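You operate a simulated robot arm through the tools that you are given. There is no shell and no other tool. Be economical: measure what you need, move in short steps, check, and stop when the job is done.

The job below is to be done with a simulated robot arm. You get a single attempt, and the scene is never put back.

Task
Put things in order on the table top. At the end: the orange folded cloth from the table top stands where the white mug stood; one of the glasses from the table top is on the blue coaster on the table top; the white mug from the table top is on the cream trivet; the purple brush from the table top stands where the orange folded cloth stood; whatever was shut is shut again. Leave all else as you found it, and nothing knocked over.

Only the result counts: the job must be done as asked and must still hold three seconds after the hand-in. Knocking over, shifting, dropping, spilling or breaking anything else fails it. Flat cloth is picked up by pressing the open fingertips on it (5 to 10 N) and closing them slowly along it; thin cloth reads only 2 to 8 mm in the jaws.

Robot
A 6-joint arm with a two-finger parallel gripper, fixed in place. Base frame: the origin is at the foot of the arm, x ahead of it, y to its left, z up; the work surface is at about z = 0.77. Readings come in m, degrees, newtons and seconds.
With the tool pointing down near the work surface it reaches from about 0.3 to 0.74 m from the base axis. Its first joint turns from -66.0 to 66.0 degrees. Payload 2.45 kg.
Tool frame: the origin (TCP) lies between the finger pads and is the grasp point; the fingertips stand 0.024 m ahead of it; z points along the fingers, y is the line along which they close. Largest opening 0.068 m; finger width 0.017, thickness 0.01; the body of the gripper, 0.04 by 0.07 m, starts 0.041 m behind the TCP.
Orientation is that of the tool frame in the base frame, as [roll, pitch, yaw] about the fixed x, y, z axes, in that order (R = Rz(yaw) Ry(pitch) Rx(roll)). With the fingers straight down and closing along the base's y, the tool's x points along the base's -x, its y along +y and its z along -z.

Tools
- The arm moves only by the tool nudge_tool. Its argument "steps" is a list of rows, each an object (a shift or turn left out is 0, a gripper value left out holds the last) with "travel": the shift along the base's x, y, z in m, a list of three; "rot": the turn, a rotation vector about the base's x, y, z in degrees, a list of three; "grip": the opening in per cent of the stroke, from 0 (shut) to 100 (fully open). In form: [{"travel": [x, y, z], "rot": [wx, wy, wz], "grip": grip}, ...]. A call has 1 to 12 rows; each row is the pose to reach, as a shift and turn from the pose commanded when the call began. Rows are played at 5 a second. More than 0.05 m and 8.6 degrees between two rows, or a gripper value outside its range, and nothing of the call is played. A pose out of reach is approached as far as the arm can. The call stops where the force on the tool passes 40 N (or 10 N more than at its start, if that is more) or the arm is blocked; 0.2 s more then pass. The fingers move at their own pace (about 0.108 m/s each) and stop on an object; they squeeze with about 27 N. The grip force told is the motor's: it shows also when the fingers shut on nothing. Time passes only in rows, and 0.2 s behind the last, so rows that repeat a pose let the fingers close. The reply holds the time, the measured pose of the TCP, the force on the tool along the base axes, the opening and the grip force, in the units named above and with some noise.
- Cameras (640 x 400 px; columns grow to the right, rows downward): "scene" is fixed at [0.1734, 0.4313, 1.4487]; the picture's right is [-0.63, -0.78, 0.00], its down [-0.54, 0.44, -0.72] and it looks along [0.56, -0.45, -0.70] (base axes); focal length 365 px, centre (320, 200). "wrist" rides on the gripper at [0.084, 0.011, -0.075] in the tool frame; the picture's right is [-0.13, 0.99, 0.00], its down [-0.60, -0.08, -0.79] and it looks along [-0.79, -0.10, 0.61] (tool axes); focal length 251 px, centre (320, 200). There is no depth. A picture from a camera that has moved, and an enlarged one, comes with that camera's place and axes in the base frame and with its lens.
- grab_frame(camera): a new picture of that camera. No time passes.
- close_up(camera, box): a new picture of the part [left, top, right, bottom] of that camera's present view, enlarged. No time passes.
- close_job(): hands the job in; it is judged then, once.

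Go step by step. Nothing tells you positions but the pictures and the camera data: compare them with the known pose of the tool, close in by small moves and look again before you grip or let go. The budget is 120 turns and 68 pictures, counting those below and the enlarged ones. Unless the task says otherwise, let go and move clear before handing in.

The tools are called as name(argument=value, ...) on one line, values as JSON. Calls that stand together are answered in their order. nudge_tool: Moves the arm, as the interface text tells. Its arguments: {"type":"object","properties":{"steps":{"type":"array"}},"required":["steps"]} The other tools are called the same way: grab_frame (camera) takes a picture; close_up (camera, box) takes an enlarged picture of a part of a camera's view; close_job () hands the job in.

At the start:

```text
time: 0.0
tcp_pos: [0.455, -0.0427, 1.1049]
tool_rot: [180.0, 0.2, -180.0]
contact_force: [0.5, -0.2, 0.1]
width: 0.0682
grip_force: 0.1
```

scene: 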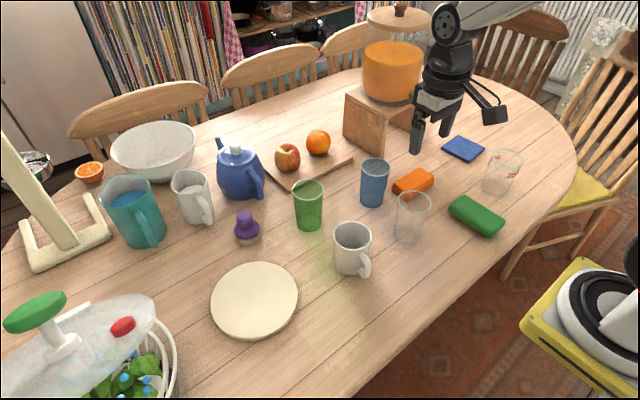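
wrist: 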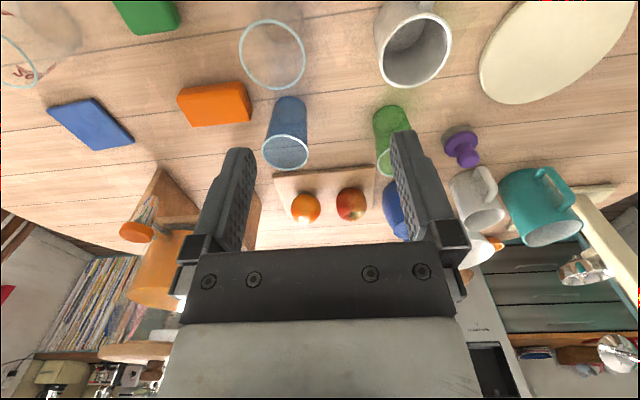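

I see the white mug in front (about 0.51, 0.07), the trivet (0.57, 0.29), the orange cloth (0.61, -0.25), the purple brush (0.72, 0.21) and the blue coaster (0.61, -0.49). I'll enlarge the key areas before moving.

close_up(camera="scene", box=[380, 120, 540, 250])

close_up(camera="scene", box=[200, 180, 390, 340])

close_up(camera="wrist", box=[0, 0, 320, 200])

close_up(camera="wrist", box=[320, 0, 640, 200])

```text
3.08 times, centred on (460, 185) of scene
camera zoom: at [0.1734, 0.4313, 1.4487], right [-0.63, -0.78, 0.0], down [-0.54, 0.44, -0.72], along [0.56, -0.45, -0.7], focal length 1122 px, centre (-111, 246)
```

zoom: 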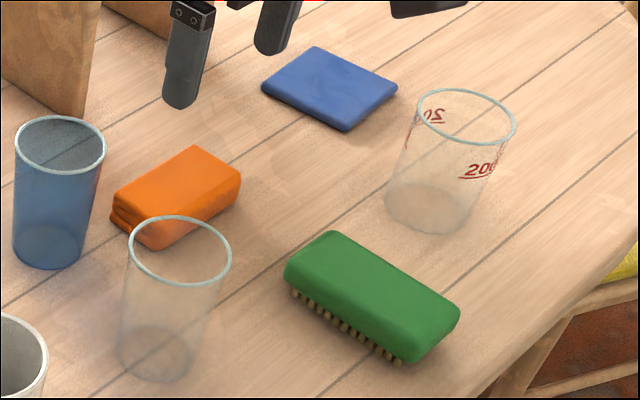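

```text
2.50 times, centred on (295, 260) of scene
camera zoom: at [0.1734, 0.4313, 1.4487], right [-0.63, -0.78, 0.0], down [-0.54, 0.44, -0.72], along [0.56, -0.45, -0.7], focal length 911 px, centre (382, 50)
```

zoom: 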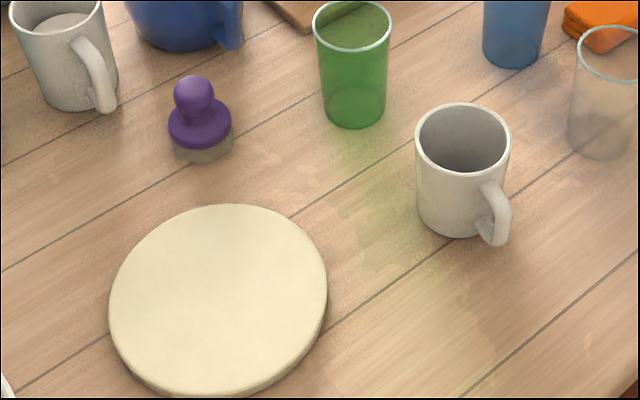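

```text
2.00 times, centred on (160, 100) of wrist
camera zoom: at [0.3716, -0.0313, 1.1814], right [0.13, 0.99, 0.0], down [0.6, -0.08, 0.79], along [0.79, -0.1, -0.61], focal length 503 px, centre (640, 400)
```

zoom: 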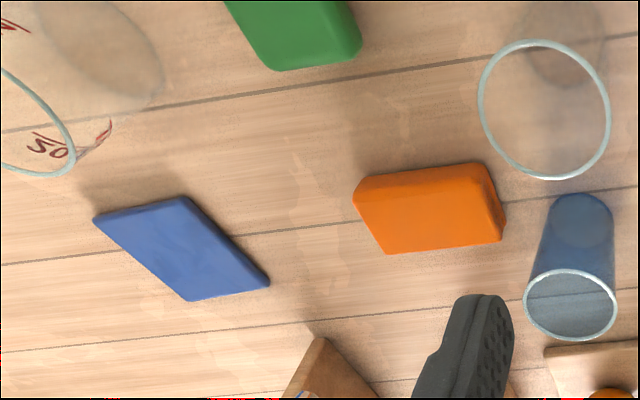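

```text
2.00 times, centred on (480, 100) of wrist
camera zoom: at [0.3716, -0.0313, 1.1814], right [0.13, 0.99, 0.0], down [0.6, -0.08, 0.79], along [0.79, -0.1, -0.61], focal length 503 px, centre (0, 400)
```

zoom: 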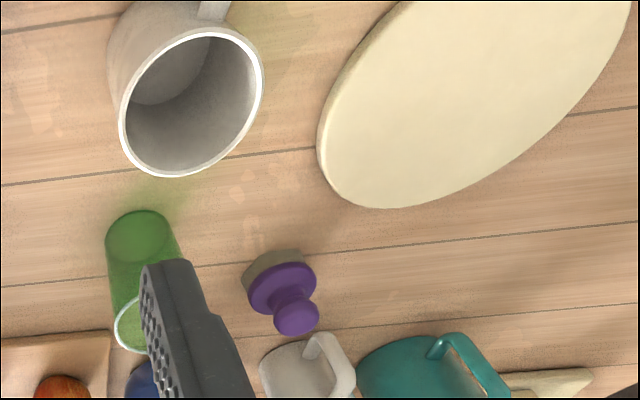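

The cloth is a thick folded block, and the glasses taper and are about as wide as the jaws, so I'll likely pinch them at the wall. Next I check the second pale mug so I don't take the wrong one.

close_up(camera="scene", box=[90, 150, 250, 250])

close_up(camera="scene", box=[320, 160, 448, 290])

```text
4.00 times, centred on (170, 200) of scene
camera zoom: at [0.1734, 0.4313, 1.4487], right [-0.63, -0.78, 0.0], down [-0.54, 0.44, -0.72], along [0.56, -0.45, -0.7], focal length 1458 px, centre (920, 200)
```

zoom: 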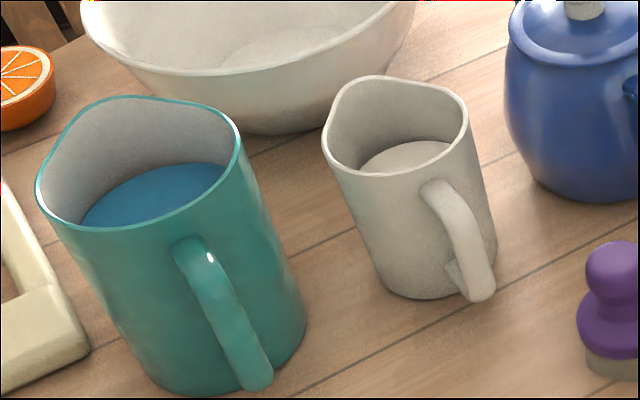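

```text
3.08 times, centred on (384, 225) of scene
camera zoom: at [0.1734, 0.4313, 1.4487], right [-0.63, -0.78, 0.0], down [-0.54, 0.44, -0.72], along [0.56, -0.45, -0.7], focal length 1122 px, centre (123, 123)
```

zoom: 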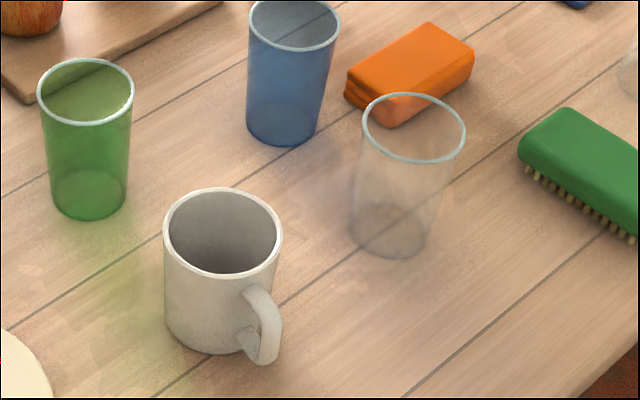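

The other two are spouted jugs, so the white mug is the near one, rim centre at about (0.518, 0.066, 0.858), handle toward -x. I'll go above its +y wall with the jaws open, then check from the wrist.

nudge_tool(steps=[{"travel": [0.0126, 0.0294, -0.031], "grip": 100}, {"travel": [0.0252, 0.0588, -0.062]}, {"travel": [0.0378, 0.0882, -0.093]}, {"travel": [0.0504, 0.1176, -0.124]}, {"travel": [0.063, 0.147, -0.155]}, {"travel": [0.063, 0.147, -0.155]}])

grab_frame(camera="wrist")

grab_frame(camera="scene")

```text
time: 1.4
tcp_pos: [0.5166, 0.104, 0.95]
tool_rot: [-180.0, 0.1, 179.9]
contact_force: [-0.3, 0.9, 0.5]
width: 0.0678
grip_force: 0.0
```

```text
59 pictures are left
camera wrist: at [0.4334, 0.1149, 1.0272], right [0.13, 0.99, 0.0], down [0.6, -0.08, 0.79], along [0.79, -0.1, -0.61], focal length 251 px, centre (320, 200)
```

wrist: 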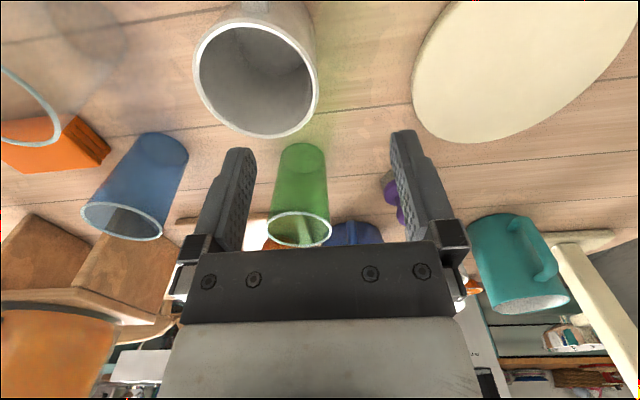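

```text
58 pictures are left
```

scene: 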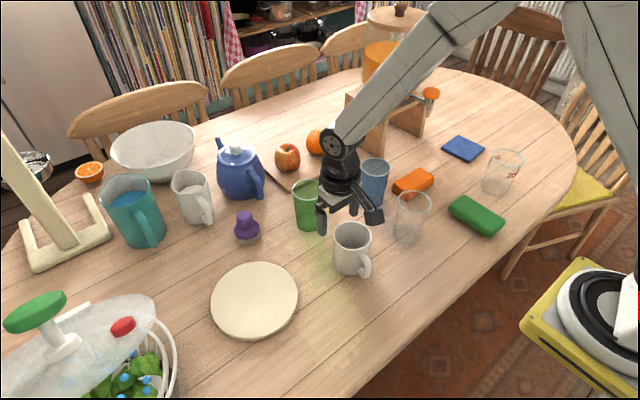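

The rim's +y wall is at y ≈ 0.103, right between the fingers. I descend and close on the wall.

nudge_tool(steps=[{"travel": [0, 0, -0.035], "grip": 100}, {"travel": [0, 0, -0.07]}, {"travel": [0, 0, -0.108]}, {"travel": [0, 0, -0.108]}, {"travel": [0, 0, -0.108], "grip": 0}, {"travel": [0, 0, -0.108]}, {"travel": [0, 0, -0.108]}, {"travel": [0, 0, -0.108]}])

grab_frame(camera="wrist")

```text
time: 3.2
tcp_pos: [0.5168, 0.1056, 0.8425]
tool_rot: [-179.9, 0.2, 180.0]
contact_force: [1.3, -4.8, 11.4]
width: 0.0095
grip_force: 26.9
```

```text
57 pictures are left
camera wrist: at [0.4325, 0.1167, 0.9197], right [0.13, 0.99, 0.0], down [0.6, -0.08, 0.8], along [0.79, -0.1, -0.61], focal length 251 px, centre (320, 200)
```

wrist: 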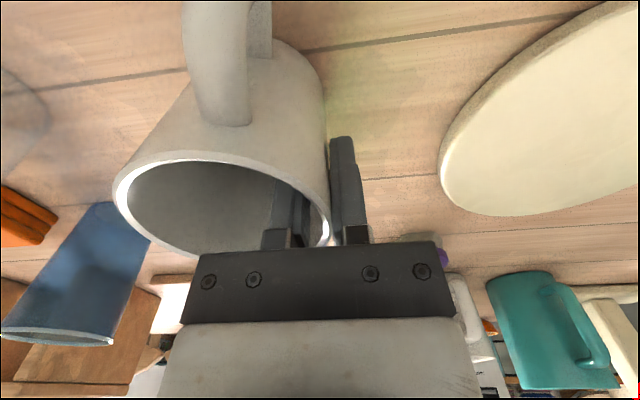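

The wall is held (9.5 mm). I lift a bit and check that it hangs level.

nudge_tool(steps=[{"travel": [0, 0, 0.02], "grip": 0}, {"travel": [0, 0, 0.05]}, {"travel": [0, 0, 0.09]}, {"travel": [0, 0, 0.09]}])

close_up(camera="scene", box=[200, 140, 440, 320])

```text
time: 4.2
tcp_pos: [0.5158, 0.1061, 0.9335]
tool_rot: [180.0, 0.0, 180.0]
contact_force: [-0.1, -0.4, -0.8]
width: 0.0
grip_force: 23.8
```

```text
2.22 times, centred on (320, 230) of scene
camera zoom: at [0.1734, 0.4313, 1.4487], right [-0.63, -0.78, 0.0], down [-0.54, 0.44, -0.72], along [0.56, -0.45, -0.7], focal length 810 px, centre (320, 133)
```

zoom: 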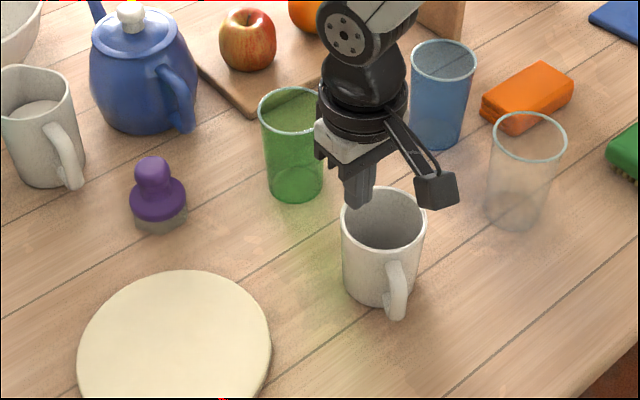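

The mug slipped out and still stands. I look at where it is now before regripping deeper and slower.

grab_frame(camera="wrist")

close_up(camera="scene", box=[310, 200, 400, 290])

```text
55 pictures are left
camera wrist: at [0.4326, 0.1172, 1.0099], right [0.13, 0.99, 0.0], down [0.6, -0.08, 0.79], along [0.79, -0.1, -0.61], focal length 251 px, centre (320, 200)
```

wrist: 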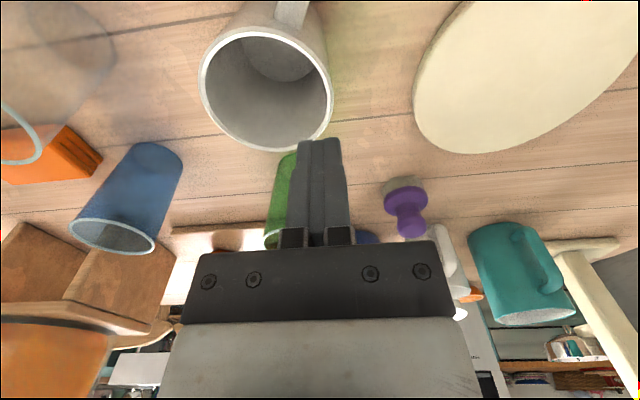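

```text
4.44 times, centred on (355, 245) of scene
camera zoom: at [0.1734, 0.4313, 1.4487], right [-0.63, -0.78, 0.0], down [-0.54, 0.44, -0.72], along [0.56, -0.45, -0.7], focal length 1620 px, centre (164, 0)
```

zoom: 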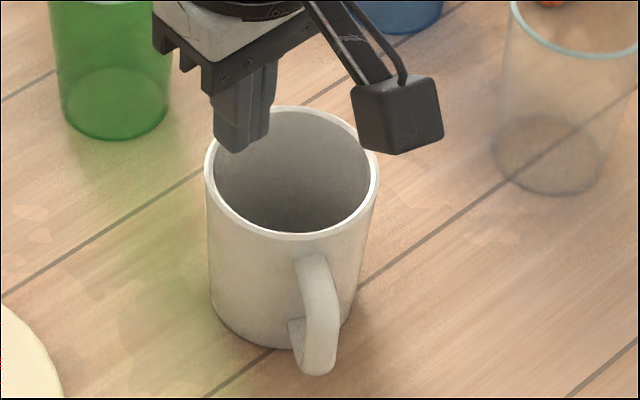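

The mug got dragged about 11 mm toward +y (now centred near (0.516, 0.077)), still upright. I regrip with the wall centred, a little deeper, and lift only a few millimetres first.

nudge_tool(steps=[{"travel": [0, 0.008, 0], "grip": 100}, {"travel": [0, 0.008, 0]}, {"travel": [0, 0.008, -0.03]}, {"travel": [0, 0.008, -0.07]}, {"travel": [0, 0.008, -0.1]}, {"travel": [0, 0.008, -0.1]}, {"travel": [0, 0.008, -0.1], "grip": 0}, {"travel": [0, 0.008, -0.1]}, {"travel": [0, 0.008, -0.1]}, {"travel": [0, 0.008, -0.1]}])

grab_frame(camera="wrist")

close_up(camera="scene", box=[310, 200, 400, 290])

```text
time: 6.4
tcp_pos: [0.5181, 0.112, 0.8342]
tool_rot: [179.9, 0.2, 179.9]
contact_force: [-0.1, -7.3, 14.4]
width: 0.0091
grip_force: 26.5
```

```text
53 pictures are left
camera wrist: at [0.4338, 0.1234, 0.9091], right [0.13, 0.99, 0.0], down [0.6, -0.08, 0.79], along [0.79, -0.1, -0.61], focal length 251 px, centre (320, 200)
```

wrist: 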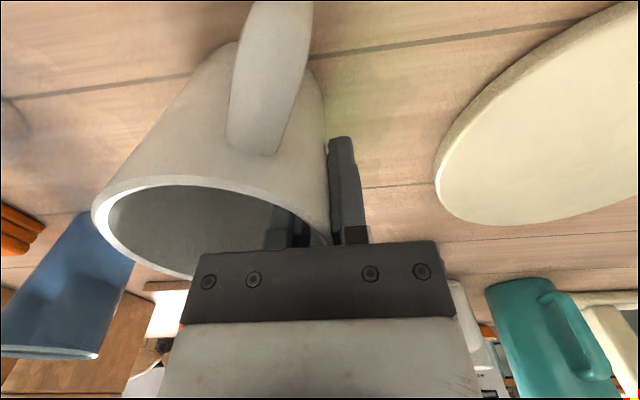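

```text
4.44 times, centred on (355, 245) of scene
camera zoom: at [0.1731, 0.4311, 1.4488], right [-0.63, -0.78, 0.0], down [-0.54, 0.44, -0.72], along [0.56, -0.45, -0.7], focal length 1620 px, centre (164, 0)
```

zoom: 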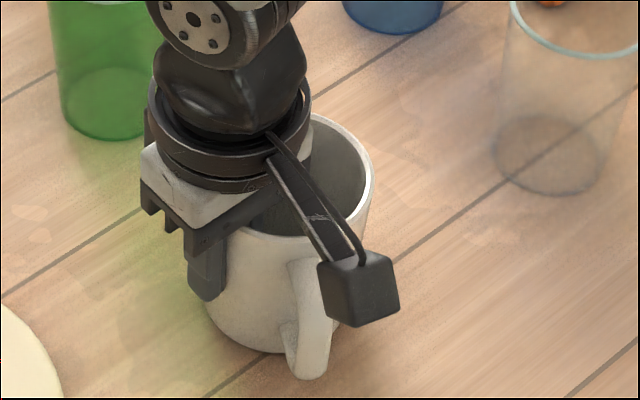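

The wall flares outward a few degrees, so vertical fingers tip the mug against the table. I open, tilt the tool about 4° to match the wall, and close again, then lift a few millimetres slowly.

nudge_tool(steps=[{"travel": [0, 0, 0], "grip": 100}, {"travel": [0, 0, 0]}, {"travel": [0, 0.002, 0], "rot": [-4, 0, 0]}, {"travel": [0, 0.002, 0], "rot": [-4, 0, 0]}, {"travel": [0, 0.002, 0], "rot": [-4, 0, 0], "grip": 0}, {"travel": [0, 0.002, 0], "rot": [-4, 0, 0]}, {"travel": [0, 0.002, 0], "rot": [-4, 0, 0]}, {"travel": [0, 0.002, 0], "rot": [-4, 0, 0]}])

nudge_tool(steps=[{"travel": [0, 0, 0.003], "grip": 0}, {"travel": [0, 0, 0.006]}, {"travel": [0, 0, 0.01]}, {"travel": [0, 0, 0.01]}])

close_up(camera="scene", box=[310, 200, 400, 290])

```text
time: 8.2
tcp_pos: [0.518, 0.1135, 0.8313]
tool_rot: [-176.0, 0.0, 179.9]
contact_force: [-0.1, 0.7, -0.7]
width: 0.0081
grip_force: 27.2
```

```text
time: 9.2
tcp_pos: [0.519, 0.1155, 0.8434]
tool_rot: [-176.0, 0.1, -180.0]
contact_force: [0.1, 0.4, -2.7]
width: 0.0078
grip_force: 26.5
```

```text
4.44 times, centred on (355, 245) of scene
camera zoom: at [0.1734, 0.4313, 1.4487], right [-0.63, -0.78, 0.0], down [-0.54, 0.44, -0.72], along [0.56, -0.45, -0.7], focal length 1620 px, centre (164, 0)
```

zoom: 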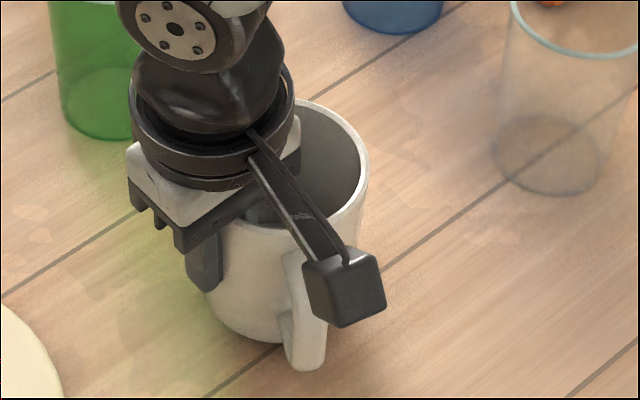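

Flush grip now; the mug's weight (2.7 N) is carried and it's level. I lift another 5 cm and carry it over the trivet.

nudge_tool(steps=[{"travel": [0, 0, 0.01], "grip": 0}, {"travel": [0, 0, 0.025]}, {"travel": [0, 0, 0.045]}, {"travel": [0.004, 0.02, 0.055]}, {"travel": [0.012, 0.05, 0.055]}, {"travel": [0.02, 0.085, 0.055]}, {"travel": [0.028, 0.12, 0.055]}, {"travel": [0.036, 0.155, 0.055]}, {"travel": [0.043, 0.188, 0.055]}, {"travel": [0.048, 0.205, 0.055]}, {"travel": [0.048, 0.2115, 0.055]}, {"travel": [0.048, 0.2115, 0.055]}])

grab_frame(camera="scene")

grab_frame(camera="wrist")

```text
time: 11.8
tcp_pos: [0.5679, 0.3272, 0.8976]
tool_rot: [-176.0, 0.1, -180.0]
contact_force: [0.4, 0.2, -3.6]
width: 0.0079
grip_force: 27.1
```

```text
50 pictures are left
```

scene: 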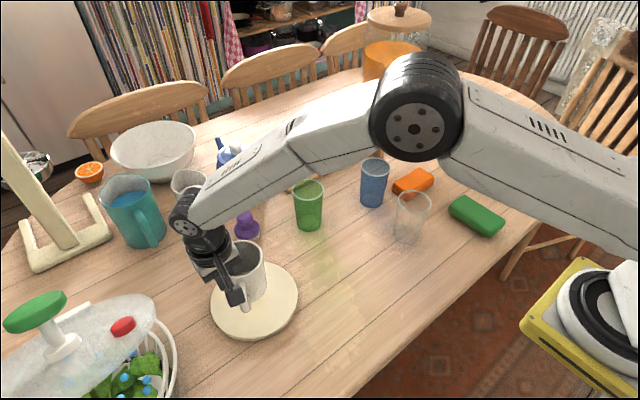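

```text
49 pictures are left
camera wrist: at [0.4832, 0.3432, 0.9731], right [0.13, 0.99, -0.07], down [0.6, -0.02, 0.8], along [0.79, -0.15, -0.6], focal length 251 px, centre (320, 200)
```

wrist: 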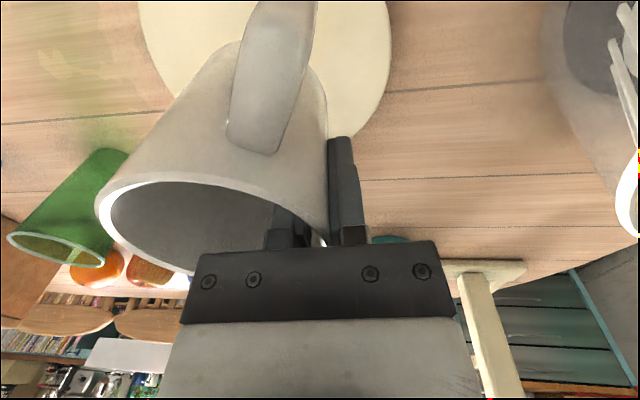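

The mug hangs over the trivet's centre. I lower it slowly until contact.

nudge_tool(steps=[{"travel": [0, 0, -0.015], "grip": 0}, {"travel": [0, 0, -0.03]}, {"travel": [0, 0, -0.04]}, {"travel": [0, 0, -0.043]}, {"travel": [0, 0, -0.046]}, {"travel": [0, 0, -0.048]}, {"travel": [0, 0, -0.048]}])

close_up(camera="scene", box=[180, 220, 320, 350])

```text
time: 13.4
tcp_pos: [0.566, 0.3261, 0.8478]
tool_rot: [-176.0, 0.0, -180.0]
contact_force: [-0.7, -0.1, -2.8]
width: 0.0084
grip_force: 26.7
```

```text
3.08 times, centred on (250, 285) of scene
camera zoom: at [0.1734, 0.4313, 1.4487], right [-0.63, -0.78, 0.0], down [-0.54, 0.44, -0.72], along [0.56, -0.45, -0.7], focal length 1122 px, centre (535, -62)
```

zoom: 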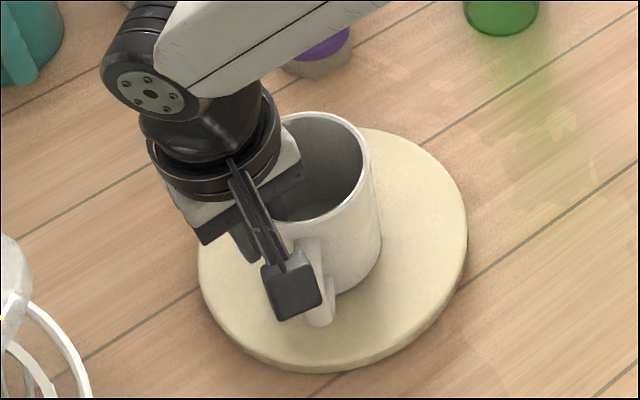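

Still hanging freely; I continue down in millimetre steps.

nudge_tool(steps=[{"travel": [0, 0, -0.002], "grip": 0}, {"travel": [0, 0, -0.004]}, {"travel": [0, 0, -0.004]}])

nudge_tool(steps=[{"travel": [0, 0, -0.001], "grip": 0}, {"travel": [0, 0, -0.002]}, {"travel": [0, 0, -0.002]}])

```text
time: 14.2
tcp_pos: [0.5673, 0.3269, 0.8463]
tool_rot: [-176.1, 0.1, -180.0]
contact_force: [-4.3, -3.8, 15.4]
width: 0.0081
grip_force: 27.0
```

```text
time: 15.0
tcp_pos: [0.567, 0.3265, 0.8444]
tool_rot: [-176.2, 0.4, 180.0]
contact_force: [4.2, 0.7, 20.7]
width: 0.008
grip_force: 27.6
```

Firm contact with the trivet. I ease up 3 mm, open, and rise out along the wall.

nudge_tool(steps=[{"travel": [0, 0, 0.003], "grip": 0}, {"travel": [0, 0, 0.003], "grip": 50}, {"travel": [0, 0, 0.003], "grip": 80}, {"travel": [0, 0, 0.003], "grip": 80}, {"travel": [0, 0.002, 0.03]}, {"travel": [0, 0.004, 0.06]}, {"travel": [0, 0.006, 0.1]}, {"travel": [0, 0.006, 0.12]}, {"travel": [0, 0.006, 0.12], "rot": [4, 0, 0]}])

grab_frame(camera="wrist")

grab_frame(camera="scene")

```text
time: 17.0
tcp_pos: [0.5662, 0.3347, 0.9648]
tool_rot: [-180.0, 0.1, -180.0]
contact_force: [-0.1, -0.7, 0.0]
width: 0.0544
grip_force: 0.0
```

```text
47 pictures are left
camera wrist: at [0.483, 0.3448, 1.0408], right [0.13, 0.99, 0.0], down [0.6, -0.08, 0.79], along [0.79, -0.1, -0.61], focal length 251 px, centre (320, 200)
```

wrist: 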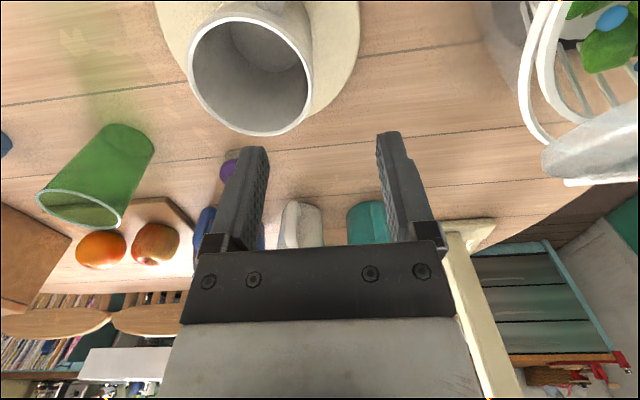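

```text
46 pictures are left
```

scene: 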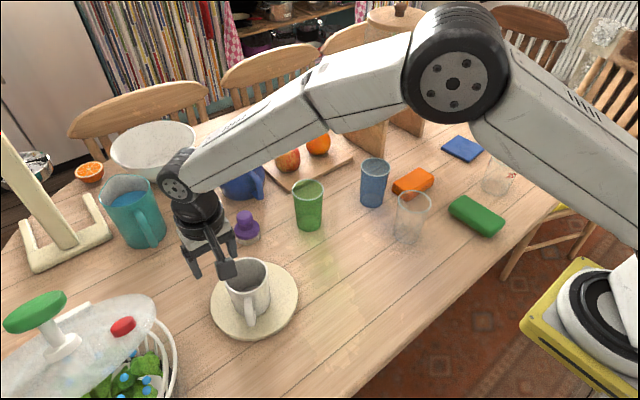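

The mug stands on the trivet. Next is the orange cloth: centre ≈ (0.597, -0.237), about 0.105 along y by 0.055 along x, so I go there turning the tool 86° about z with the jaws open.

nudge_tool(steps=[{"travel": [0.0026, -0.0476, 0], "rot": [0, 0, 7.17], "grip": 100}, {"travel": [0.0052, -0.0952, 0], "rot": [0, 0, 14.33]}, {"travel": [0.0077, -0.1429, 0], "rot": [0, 0, 21.5]}, {"travel": [0.0103, -0.1905, 0], "rot": [0, 0, 28.67]}, {"travel": [0.0129, -0.2381, 0], "rot": [0, 0, 35.83]}, {"travel": [0.0155, -0.2857, 0], "rot": [0, 0, 43]}, {"travel": [0.0181, -0.3333, 0], "rot": [0, 0, 50.17]}, {"travel": [0.0206, -0.381, 0], "rot": [0, 0, 57.33]}, {"travel": [0.0232, -0.4286, 0], "rot": [0, 0, 64.5]}, {"travel": [0.0258, -0.4762, 0], "rot": [0, 0, 71.67]}, {"travel": [0.0284, -0.5238, 0], "rot": [0, 0, 78.83]}, {"travel": [0.031, -0.5714, 0], "rot": [0, 0, 86]}])

grab_frame(camera="wrist")

grab_frame(camera="scene")

```text
time: 19.6
tcp_pos: [0.5977, -0.2405, 0.9639]
tool_rot: [179.9, 0.1, -93.9]
contact_force: [-0.3, -0.2, 0.2]
width: 0.0681
grip_force: 0.0
```

```text
45 pictures are left
camera wrist: at [0.5803, -0.3233, 1.0407], right [-0.98, 0.2, 0.0], down [0.12, 0.6, 0.79], along [0.16, 0.78, -0.61], focal length 251 px, centre (320, 200)
```

wrist: 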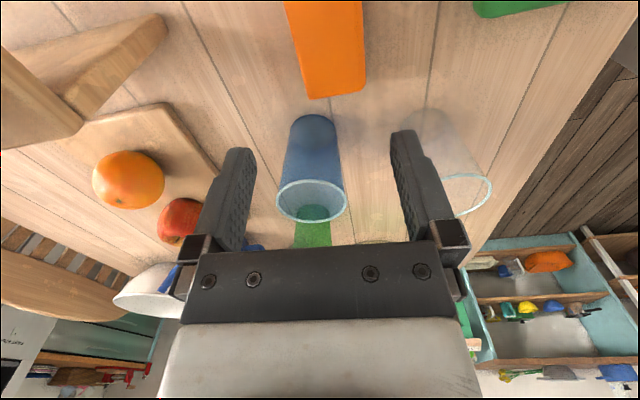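

```text
44 pictures are left
```

scene: 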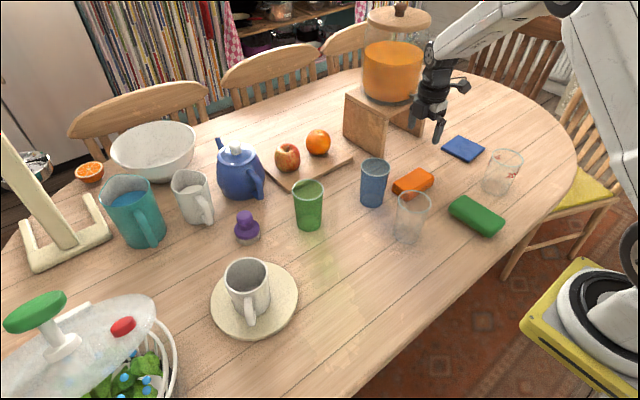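

The cloth's sides run nearly along y at x ≈ 0.561 and 0.621, so it's a tight fit (60 mm in 68). I correct the yaw, go lower and re-measure.

nudge_tool(steps=[{"travel": [-0.002, 0.002, -0.045], "rot": [0, 0, 3], "grip": 100}, {"travel": [-0.005, 0.003, -0.09], "rot": [0, 0, 3]}, {"travel": [-0.005, 0.003, -0.12], "rot": [0, 0, 3]}, {"travel": [-0.005, 0.003, -0.12], "rot": [0, 0, 3]}])

grab_frame(camera="wrist")

close_up(camera="scene", box=[370, 120, 490, 220])

```text
time: 20.6
tcp_pos: [0.5935, -0.2369, 0.8432]
tool_rot: [-180.0, 0.1, -91.1]
contact_force: [0.0, -0.1, -0.3]
width: 0.0677
grip_force: 0.1
```

```text
43 pictures are left
camera wrist: at [0.5808, -0.3209, 0.9204], right [-0.99, 0.15, 0.0], down [0.09, 0.6, 0.79], along [0.12, 0.79, -0.61], focal length 251 px, centre (320, 200)
```

wrist: 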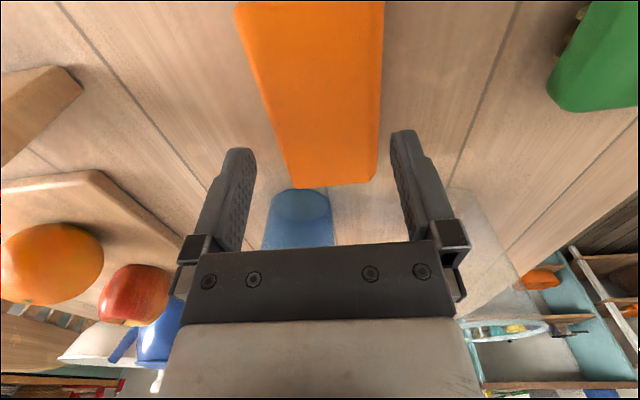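

```text
4.00 times, centred on (430, 170) of scene
camera zoom: at [0.1734, 0.4313, 1.4487], right [-0.63, -0.78, 0.0], down [-0.54, 0.44, -0.72], along [0.56, -0.45, -0.7], focal length 1458 px, centre (-120, 320)
```

zoom: 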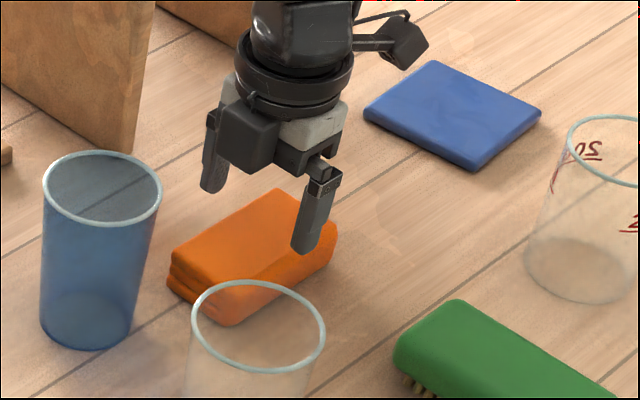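

Cloth edges measured at x ≈ 0.561–0.621 (centre 0.592), TCP at 0.5935. I shift 1 mm and go down around it in small steps, watching the force.

nudge_tool(steps=[{"travel": [-0.0015, 0.004, -0.01], "grip": 100}, {"travel": [-0.0015, 0.004, -0.02]}, {"travel": [-0.0015, 0.004, -0.027]}, {"travel": [-0.0015, 0.004, -0.032]}, {"travel": [-0.0015, 0.004, -0.032]}])

grab_frame(camera="wrist")

```text
time: 21.8
tcp_pos: [0.5904, -0.2326, 0.8108]
tool_rot: [-180.0, 0.1, -91.0]
contact_force: [0.3, 0.1, -0.4]
width: 0.0681
grip_force: 0.0
```

```text
41 pictures are left
camera wrist: at [0.5782, -0.3162, 0.8878], right [-0.99, 0.15, 0.0], down [0.09, 0.6, 0.79], along [0.12, 0.79, -0.61], focal length 251 px, centre (320, 200)
```

wrist: 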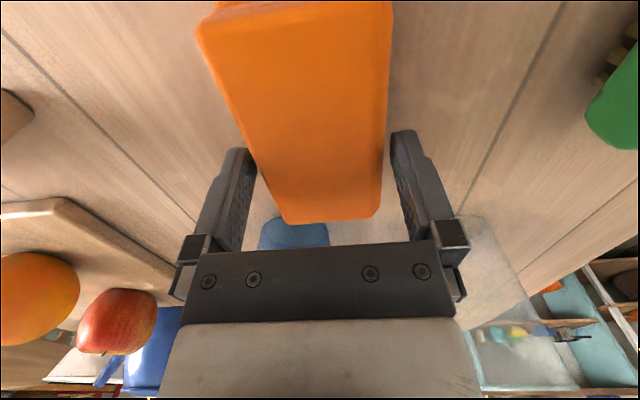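

Tips are already below the cloth's top without contact; the gap is smaller on the +x side, so I shift 2 mm that way, go down 12 mm more and close.

nudge_tool(steps=[{"travel": [0.002, 0, 0], "grip": 100}, {"travel": [0.002, 0, -0.006]}, {"travel": [0.002, 0, -0.012]}, {"travel": [0.002, 0, -0.012]}, {"travel": [0.002, 0, -0.012], "grip": 0}, {"travel": [0.002, 0, -0.012]}, {"travel": [0.002, 0, -0.012]}, {"travel": [0.002, 0, -0.012]}])

```text
time: 23.6
tcp_pos: [0.5933, -0.2321, 0.8001]
tool_rot: [180.0, 0.1, -91.0]
contact_force: [-0.3, 0.3, 0.1]
width: 0.0594
grip_force: 27.1
```

Cloth held at 59 mm. I lift straight up slowly.

nudge_tool(steps=[{"travel": [0, 0, 0.005], "grip": 0}, {"travel": [0, 0, 0.02]}, {"travel": [0, 0, 0.045]}, {"travel": [0, 0, 0.075]}, {"travel": [0, 0, 0.11]}, {"travel": [0, 0, 0.145]}, {"travel": [0, 0, 0.15]}])

nudge_tool(steps=[{"travel": [-0.006, 0.025, 0], "grip": 0}, {"travel": [-0.016, 0.062, 0]}, {"travel": [-0.026, 0.1, 0]}, {"travel": [-0.036, 0.14, 0]}, {"travel": [-0.046, 0.18, 0]}, {"travel": [-0.056, 0.22, 0]}, {"travel": [-0.068, 0.26, 0]}, {"travel": [-0.075, 0.285, 0]}, {"travel": [-0.077, 0.297, 0]}, {"travel": [-0.077, 0.297, 0]}])

grab_frame(camera="scene")

```text
time: 25.2
tcp_pos: [0.5935, -0.2328, 0.9494]
tool_rot: [180.0, 0.1, -91.0]
contact_force: [-0.9, -0.1, -0.5]
width: 0.0595
grip_force: 26.2
```

```text
time: 27.4
tcp_pos: [0.5161, 0.0656, 0.9486]
tool_rot: [-180.0, 0.1, -90.9]
contact_force: [0.2, -0.1, -0.6]
width: 0.0592
grip_force: 26.8
```

```text
40 pictures are left
```

scene: 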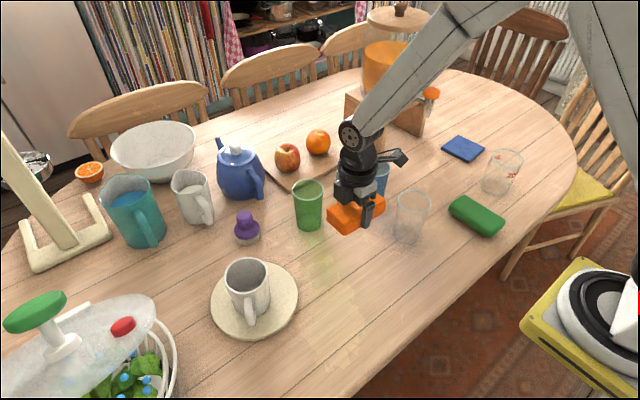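

The cloth hangs level above the mug's old place. I lower it to the same grip height as before.

nudge_tool(steps=[{"travel": [0, 0, -0.03], "grip": 0}, {"travel": [0, 0, -0.07]}, {"travel": [0, 0, -0.11]}, {"travel": [0, 0, -0.135]}, {"travel": [0, 0, -0.143]}, {"travel": [0, 0, -0.147]}, {"travel": [0, 0, -0.147]}])

```text
time: 29.0
tcp_pos: [0.5153, 0.0646, 0.8013]
tool_rot: [179.9, 0.1, -91.0]
contact_force: [1.5, 0.1, -0.5]
width: 0.0591
grip_force: 26.3
```

nudge_tool(steps=[{"travel": [0, 0, -0.001], "grip": 0}, {"travel": [0, 0, -0.002]}, {"travel": [0, 0, -0.002]}, {"travel": [0, 0, -0.002], "grip": 100}, {"travel": [0, 0, -0.002]}, {"travel": [0, 0, 0.0]}, {"travel": [0, 0, 0.02]}, {"travel": [0, 0, 0.06]}, {"travel": [0, 0, 0.1]}, {"travel": [0, 0, 0.13]}])

grab_frame(camera="scene")

```text
time: 31.2
tcp_pos: [0.5148, 0.0641, 0.9327]
tool_rot: [179.8, 0.2, -91.0]
contact_force: [0.2, -0.3, -0.1]
width: 0.068
grip_force: 0.1
```

```text
39 pictures are left
```

scene: 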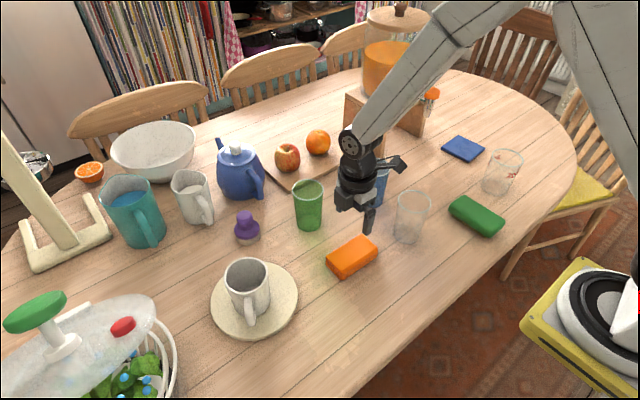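

The cloth now lies where the mug stood. The purple brush is at about (0.728, 0.207) with its knob centre near z 0.836; I move above it, turning the jaws to close across the radial direction.

nudge_tool(steps=[{"travel": [0.015, 0.012, 0.01], "rot": [0, 0, -7.5], "grip": 100}, {"travel": [0.03, 0.024, 0.02], "rot": [0, 0, -15]}, {"travel": [0.045, 0.036, 0.03], "rot": [0, 0, -22]}, {"travel": [0.06, 0.05, 0.04], "rot": [0, 0, -29]}, {"travel": [0.08, 0.065, 0.04], "rot": [0, 0, -37]}, {"travel": [0.1, 0.08, 0.04], "rot": [0, 0, -44]}, {"travel": [0.12, 0.095, 0.04], "rot": [0, 0, -51]}, {"travel": [0.14, 0.11, 0.04], "rot": [0, 0, -58]}, {"travel": [0.155, 0.125, 0.04], "rot": [0, 0, -66]}, {"travel": [0.165, 0.13, 0.04], "rot": [0, 0, -73]}])

nudge_tool(steps=[{"travel": [0, 0, 0], "rot": [2.1, -7.2, 0], "grip": 100}, {"travel": [0, 0, 0], "rot": [4.14, -14.4, 0]}, {"travel": [0, 0, 0], "rot": [4.14, -14.4, 0]}])

grab_frame(camera="wrist")

close_up(camera="scene", box=[170, 150, 330, 250])

```text
time: 33.4
tcp_pos: [0.682, 0.1964, 0.9718]
tool_rot: [180.0, 0.0, -164.3]
contact_force: [-1.0, 0.3, 0.1]
width: 0.0681
grip_force: 0.0
```

```text
time: 34.2
tcp_pos: [0.6811, 0.1962, 0.9713]
tool_rot: [-180.0, 15.1, -164.0]
contact_force: [-0.1, -0.2, 0.4]
width: 0.068
grip_force: 0.1
```

```text
38 pictures are left
camera wrist: at [0.5815, 0.1783, 1.0236], right [-0.15, 0.99, 0.03], down [0.38, 0.03, 0.92], along [0.91, 0.15, -0.38], focal length 251 px, centre (320, 200)
```

wrist: 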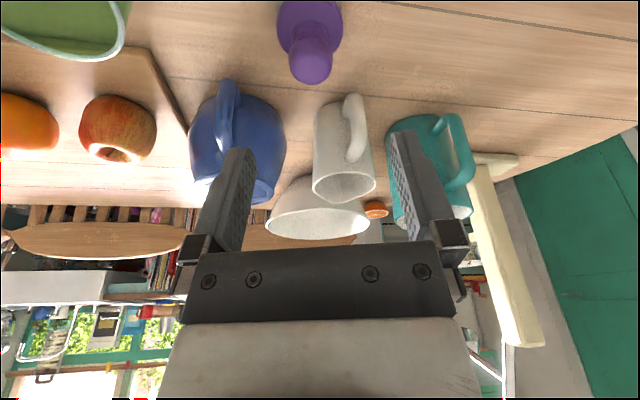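

```text
4.00 times, centred on (250, 200) of scene
camera zoom: at [0.1734, 0.4313, 1.4487], right [-0.63, -0.78, 0.0], down [-0.54, 0.44, -0.72], along [0.56, -0.45, -0.7], focal length 1458 px, centre (600, 200)
```

zoom: 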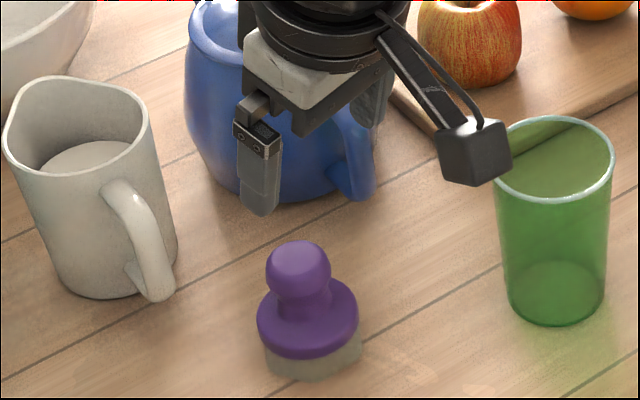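

The knob triangulates to about (0.730, 0.204, 0.832). I approach part-way and look again.

nudge_tool(steps=[{"travel": [0.012, 0.001, -0.025], "grip": 100}, {"travel": [0.024, 0.003, -0.05]}, {"travel": [0.034, 0.005, -0.07]}, {"travel": [0.034, 0.005, -0.07]}])

grab_frame(camera="wrist")

close_up(camera="scene", box=[190, 170, 310, 250])

```text
time: 35.2
tcp_pos: [0.7144, 0.2004, 0.9023]
tool_rot: [180.0, 15.1, -164.0]
contact_force: [0.1, 0.2, -0.4]
width: 0.0679
grip_force: 0.1
```

```text
36 pictures are left
camera wrist: at [0.6151, 0.1834, 0.9545], right [-0.15, 0.99, 0.03], down [0.38, 0.03, 0.92], along [0.91, 0.15, -0.38], focal length 251 px, centre (320, 200)
```

wrist: 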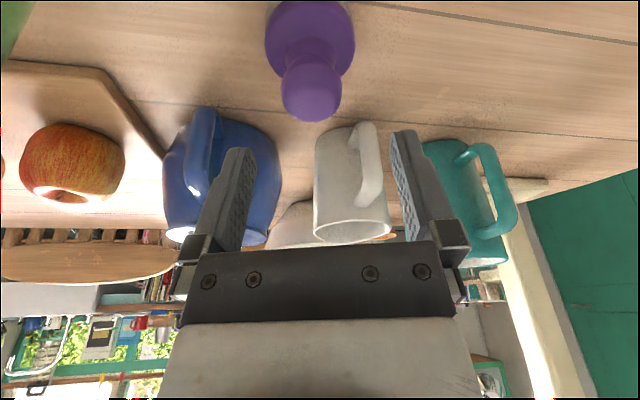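

```text
5.00 times, centred on (250, 210) of scene
camera zoom: at [0.1734, 0.4313, 1.4487], right [-0.63, -0.78, 0.0], down [-0.54, 0.44, -0.72], along [0.56, -0.45, -0.7], focal length 1823 px, centre (670, 150)
```

zoom: 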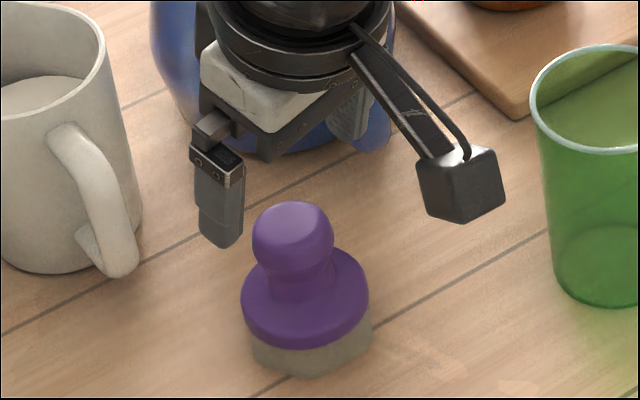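

The knob is at about (0.732, 0.201, 0.830). I descend to it, close, and check the width.

nudge_tool(steps=[{"travel": [0.008, 0.0005, -0.03], "grip": 100}, {"travel": [0.014, 0.001, -0.05]}, {"travel": [0.018, 0.001, -0.067]}, {"travel": [0.018, 0.001, -0.067]}])

grab_frame(camera="wrist")

close_up(camera="scene", box=[190, 170, 310, 250])

```text
time: 36.2
tcp_pos: [0.731, 0.1998, 0.834]
tool_rot: [-180.0, 15.0, -164.2]
contact_force: [-0.2, -0.6, -0.1]
width: 0.0679
grip_force: 0.0
```

```text
34 pictures are left
camera wrist: at [0.6329, 0.1827, 0.8866], right [-0.15, 0.99, 0.03], down [0.38, 0.03, 0.92], along [0.91, 0.15, -0.38], focal length 251 px, centre (320, 200)
```

wrist: 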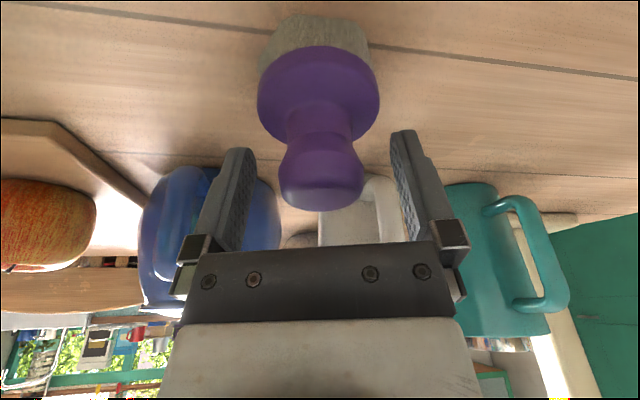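

```text
5.00 times, centred on (250, 210) of scene
camera zoom: at [0.1734, 0.4313, 1.4487], right [-0.63, -0.78, 0.0], down [-0.54, 0.44, -0.72], along [0.56, -0.45, -0.7], focal length 1823 px, centre (670, 150)
```

zoom: 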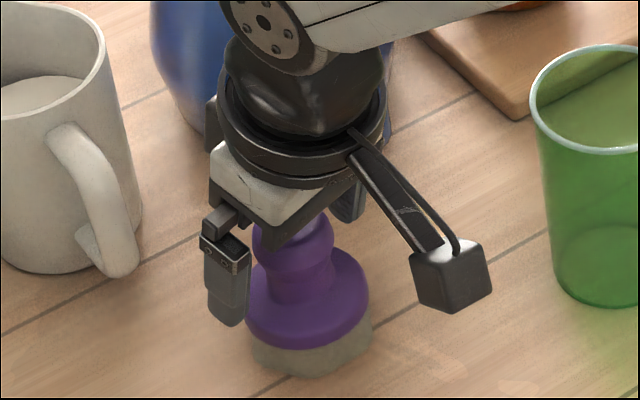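

The knob sits between the pads at the grasp row. I close and lift gently.

nudge_tool(steps=[{"travel": [0, 0, 0], "grip": 0}, {"travel": [0, 0, 0]}, {"travel": [0, 0, 0]}, {"travel": [0, 0, 0]}])

nudge_tool(steps=[{"travel": [0, 0, 0.005], "grip": 0}, {"travel": [0, 0, 0.015]}, {"travel": [0, 0, 0.025]}, {"travel": [0, 0, 0.025]}])

grab_frame(camera="wrist")

close_up(camera="scene", box=[190, 170, 310, 250])

```text
time: 37.2
tcp_pos: [0.7323, 0.1981, 0.8344]
tool_rot: [-179.9, 15.0, -164.0]
contact_force: [-0.4, -0.6, 0.9]
width: 0.0317
grip_force: 26.4
```

```text
time: 38.2
tcp_pos: [0.732, 0.2007, 0.86]
tool_rot: [180.0, 15.2, -164.0]
contact_force: [0.0, -0.4, -0.8]
width: 0.0318
grip_force: 27.0
```

```text
32 pictures are left
camera wrist: at [0.6327, 0.1835, 0.9125], right [-0.15, 0.99, 0.03], down [0.38, 0.03, 0.92], along [0.91, 0.15, -0.38], focal length 251 px, centre (320, 200)
```

wrist: 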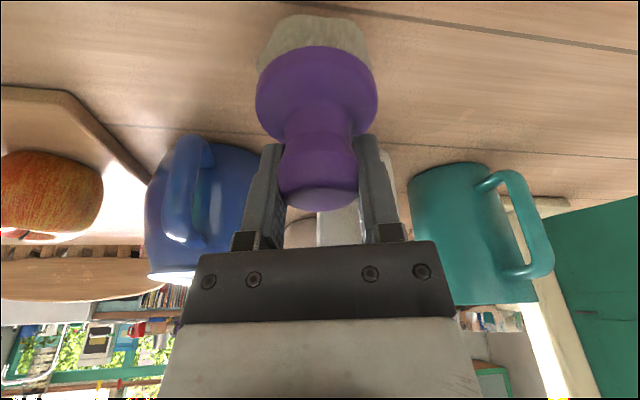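

```text
5.00 times, centred on (250, 210) of scene
camera zoom: at [0.1734, 0.4313, 1.4487], right [-0.63, -0.78, 0.0], down [-0.54, 0.44, -0.72], along [0.56, -0.45, -0.7], focal length 1823 px, centre (670, 150)
```

zoom: 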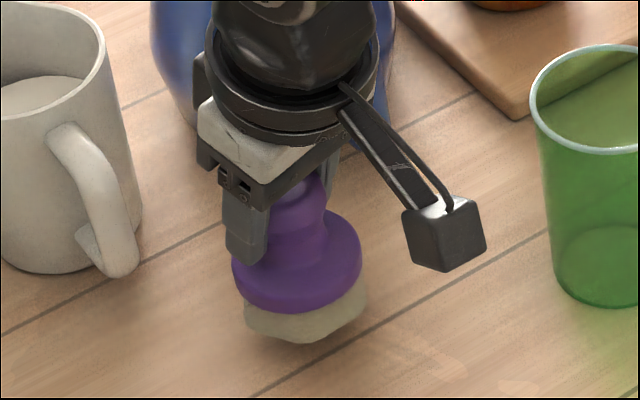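

Brush held upright. I lift it well above the tumblers and carry it to the cloth's old place (0.593, -0.232).

nudge_tool(steps=[{"travel": [0, 0, 0.03], "grip": 0}, {"travel": [-0.002, 0, 0.065]}, {"travel": [-0.005, 0, 0.1]}, {"travel": [-0.008, 0, 0.115]}, {"travel": [-0.012, -0.01, 0.115]}])

nudge_tool(steps=[{"travel": [-0.008, -0.025, 0], "grip": 0}, {"travel": [-0.02, -0.065, 0]}, {"travel": [-0.032, -0.105, 0]}, {"travel": [-0.044, -0.147, 0]}, {"travel": [-0.056, -0.189, 0]}, {"travel": [-0.068, -0.231, 0]}, {"travel": [-0.08, -0.273, 0]}, {"travel": [-0.092, -0.315, 0]}, {"travel": [-0.104, -0.357, 0]}, {"travel": [-0.116, -0.395, 0]}, {"travel": [-0.127, -0.422, 0]}, {"travel": [-0.127, -0.422, 0]}])

grab_frame(camera="scene")

```text
time: 39.4
tcp_pos: [0.7205, 0.1894, 0.9752]
tool_rot: [-180.0, 15.2, -164.1]
contact_force: [-0.2, -0.2, 0.0]
width: 0.0315
grip_force: 26.7
```

```text
time: 42.0
tcp_pos: [0.5933, -0.2337, 0.973]
tool_rot: [-180.0, 15.0, -164.0]
contact_force: [0.7, 0.2, 0.0]
width: 0.0313
grip_force: 26.6
```

```text
30 pictures are left
```

scene: 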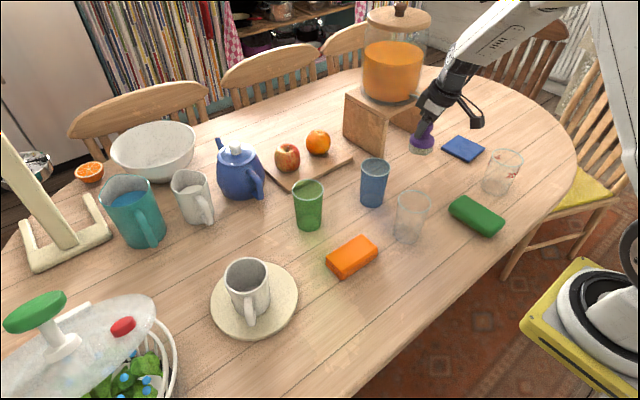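

Brush is above the spot. I lower it to the height at which it stood.

nudge_tool(steps=[{"travel": [0, 0, -0.03], "grip": 0}, {"travel": [0, 0, -0.07]}, {"travel": [0, 0, -0.11]}, {"travel": [0, 0, -0.127]}, {"travel": [0, 0, -0.133]}, {"travel": [0, 0, -0.137]}, {"travel": [0, 0, -0.137]}])

nudge_tool(steps=[{"travel": [0, 0, -0.001], "grip": 0}, {"travel": [0, 0, -0.002]}, {"travel": [0, 0, -0.002]}])

close_up(camera="scene", box=[370, 120, 490, 220])

```text
time: 43.6
tcp_pos: [0.5953, -0.2339, 0.8357]
tool_rot: [180.0, 15.1, -164.1]
contact_force: [0.1, -0.4, -0.9]
width: 0.0313
grip_force: 26.8
```

```text
time: 44.4
tcp_pos: [0.5929, -0.2323, 0.8356]
tool_rot: [-180.0, 15.0, -164.0]
contact_force: [0.2, -1.5, 0.3]
width: 0.0314
grip_force: 27.2
```

```text
4.00 times, centred on (430, 170) of scene
camera zoom: at [0.1734, 0.4313, 1.4487], right [-0.63, -0.78, 0.0], down [-0.54, 0.44, -0.72], along [0.56, -0.45, -0.7], focal length 1458 px, centre (-120, 320)
```

zoom: 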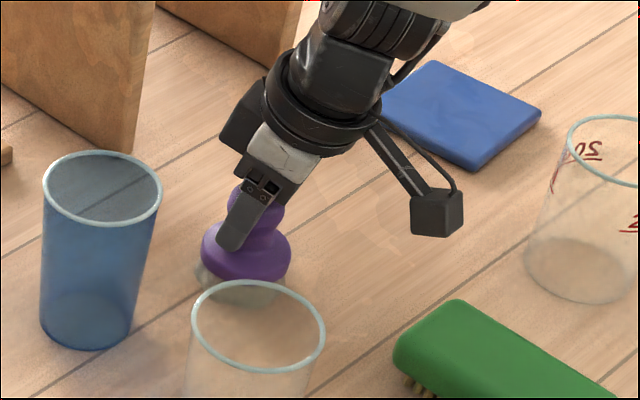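

Practically touching; I go one more millimetre, open and back out along the tool axis.

nudge_tool(steps=[{"travel": [0, 0, -0.001], "grip": 0}, {"travel": [0, 0, -0.002]}, {"travel": [0, 0, -0.002], "grip": 60}, {"travel": [0, 0, -0.002], "grip": 100}, {"travel": [0, 0, -0.002]}, {"travel": [-0.003, -0.001, 0.01]}, {"travel": [-0.01, -0.003, 0.04]}, {"travel": [-0.02, -0.006, 0.08]}, {"travel": [-0.03, -0.009, 0.12]}, {"travel": [-0.03, -0.009, 0.14]}])

grab_frame(camera="scene")

grab_frame(camera="wrist")

```text
time: 46.6
tcp_pos: [0.5632, -0.242, 0.9761]
tool_rot: [-179.9, 15.0, -163.9]
contact_force: [-0.7, -0.1, 0.8]
width: 0.0679
grip_force: 0.1
```

```text
28 pictures are left
```

scene: 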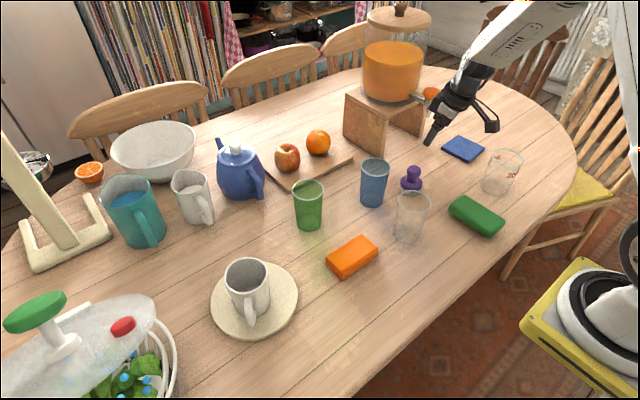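

```text
27 pictures are left
camera wrist: at [0.4638, -0.2582, 1.0278], right [-0.15, 0.99, 0.03], down [0.38, 0.03, 0.92], along [0.91, 0.15, -0.38], focal length 251 px, centre (320, 200)
```

wrist: 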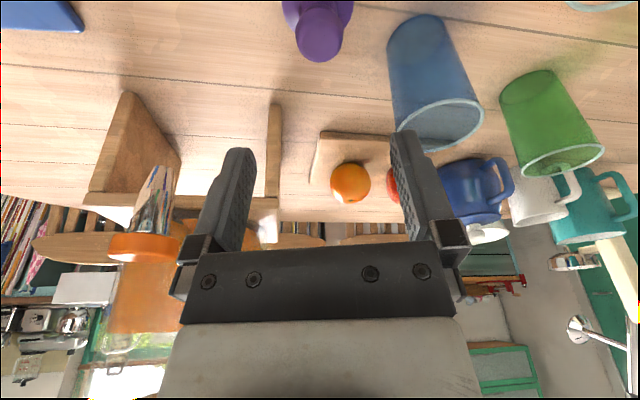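

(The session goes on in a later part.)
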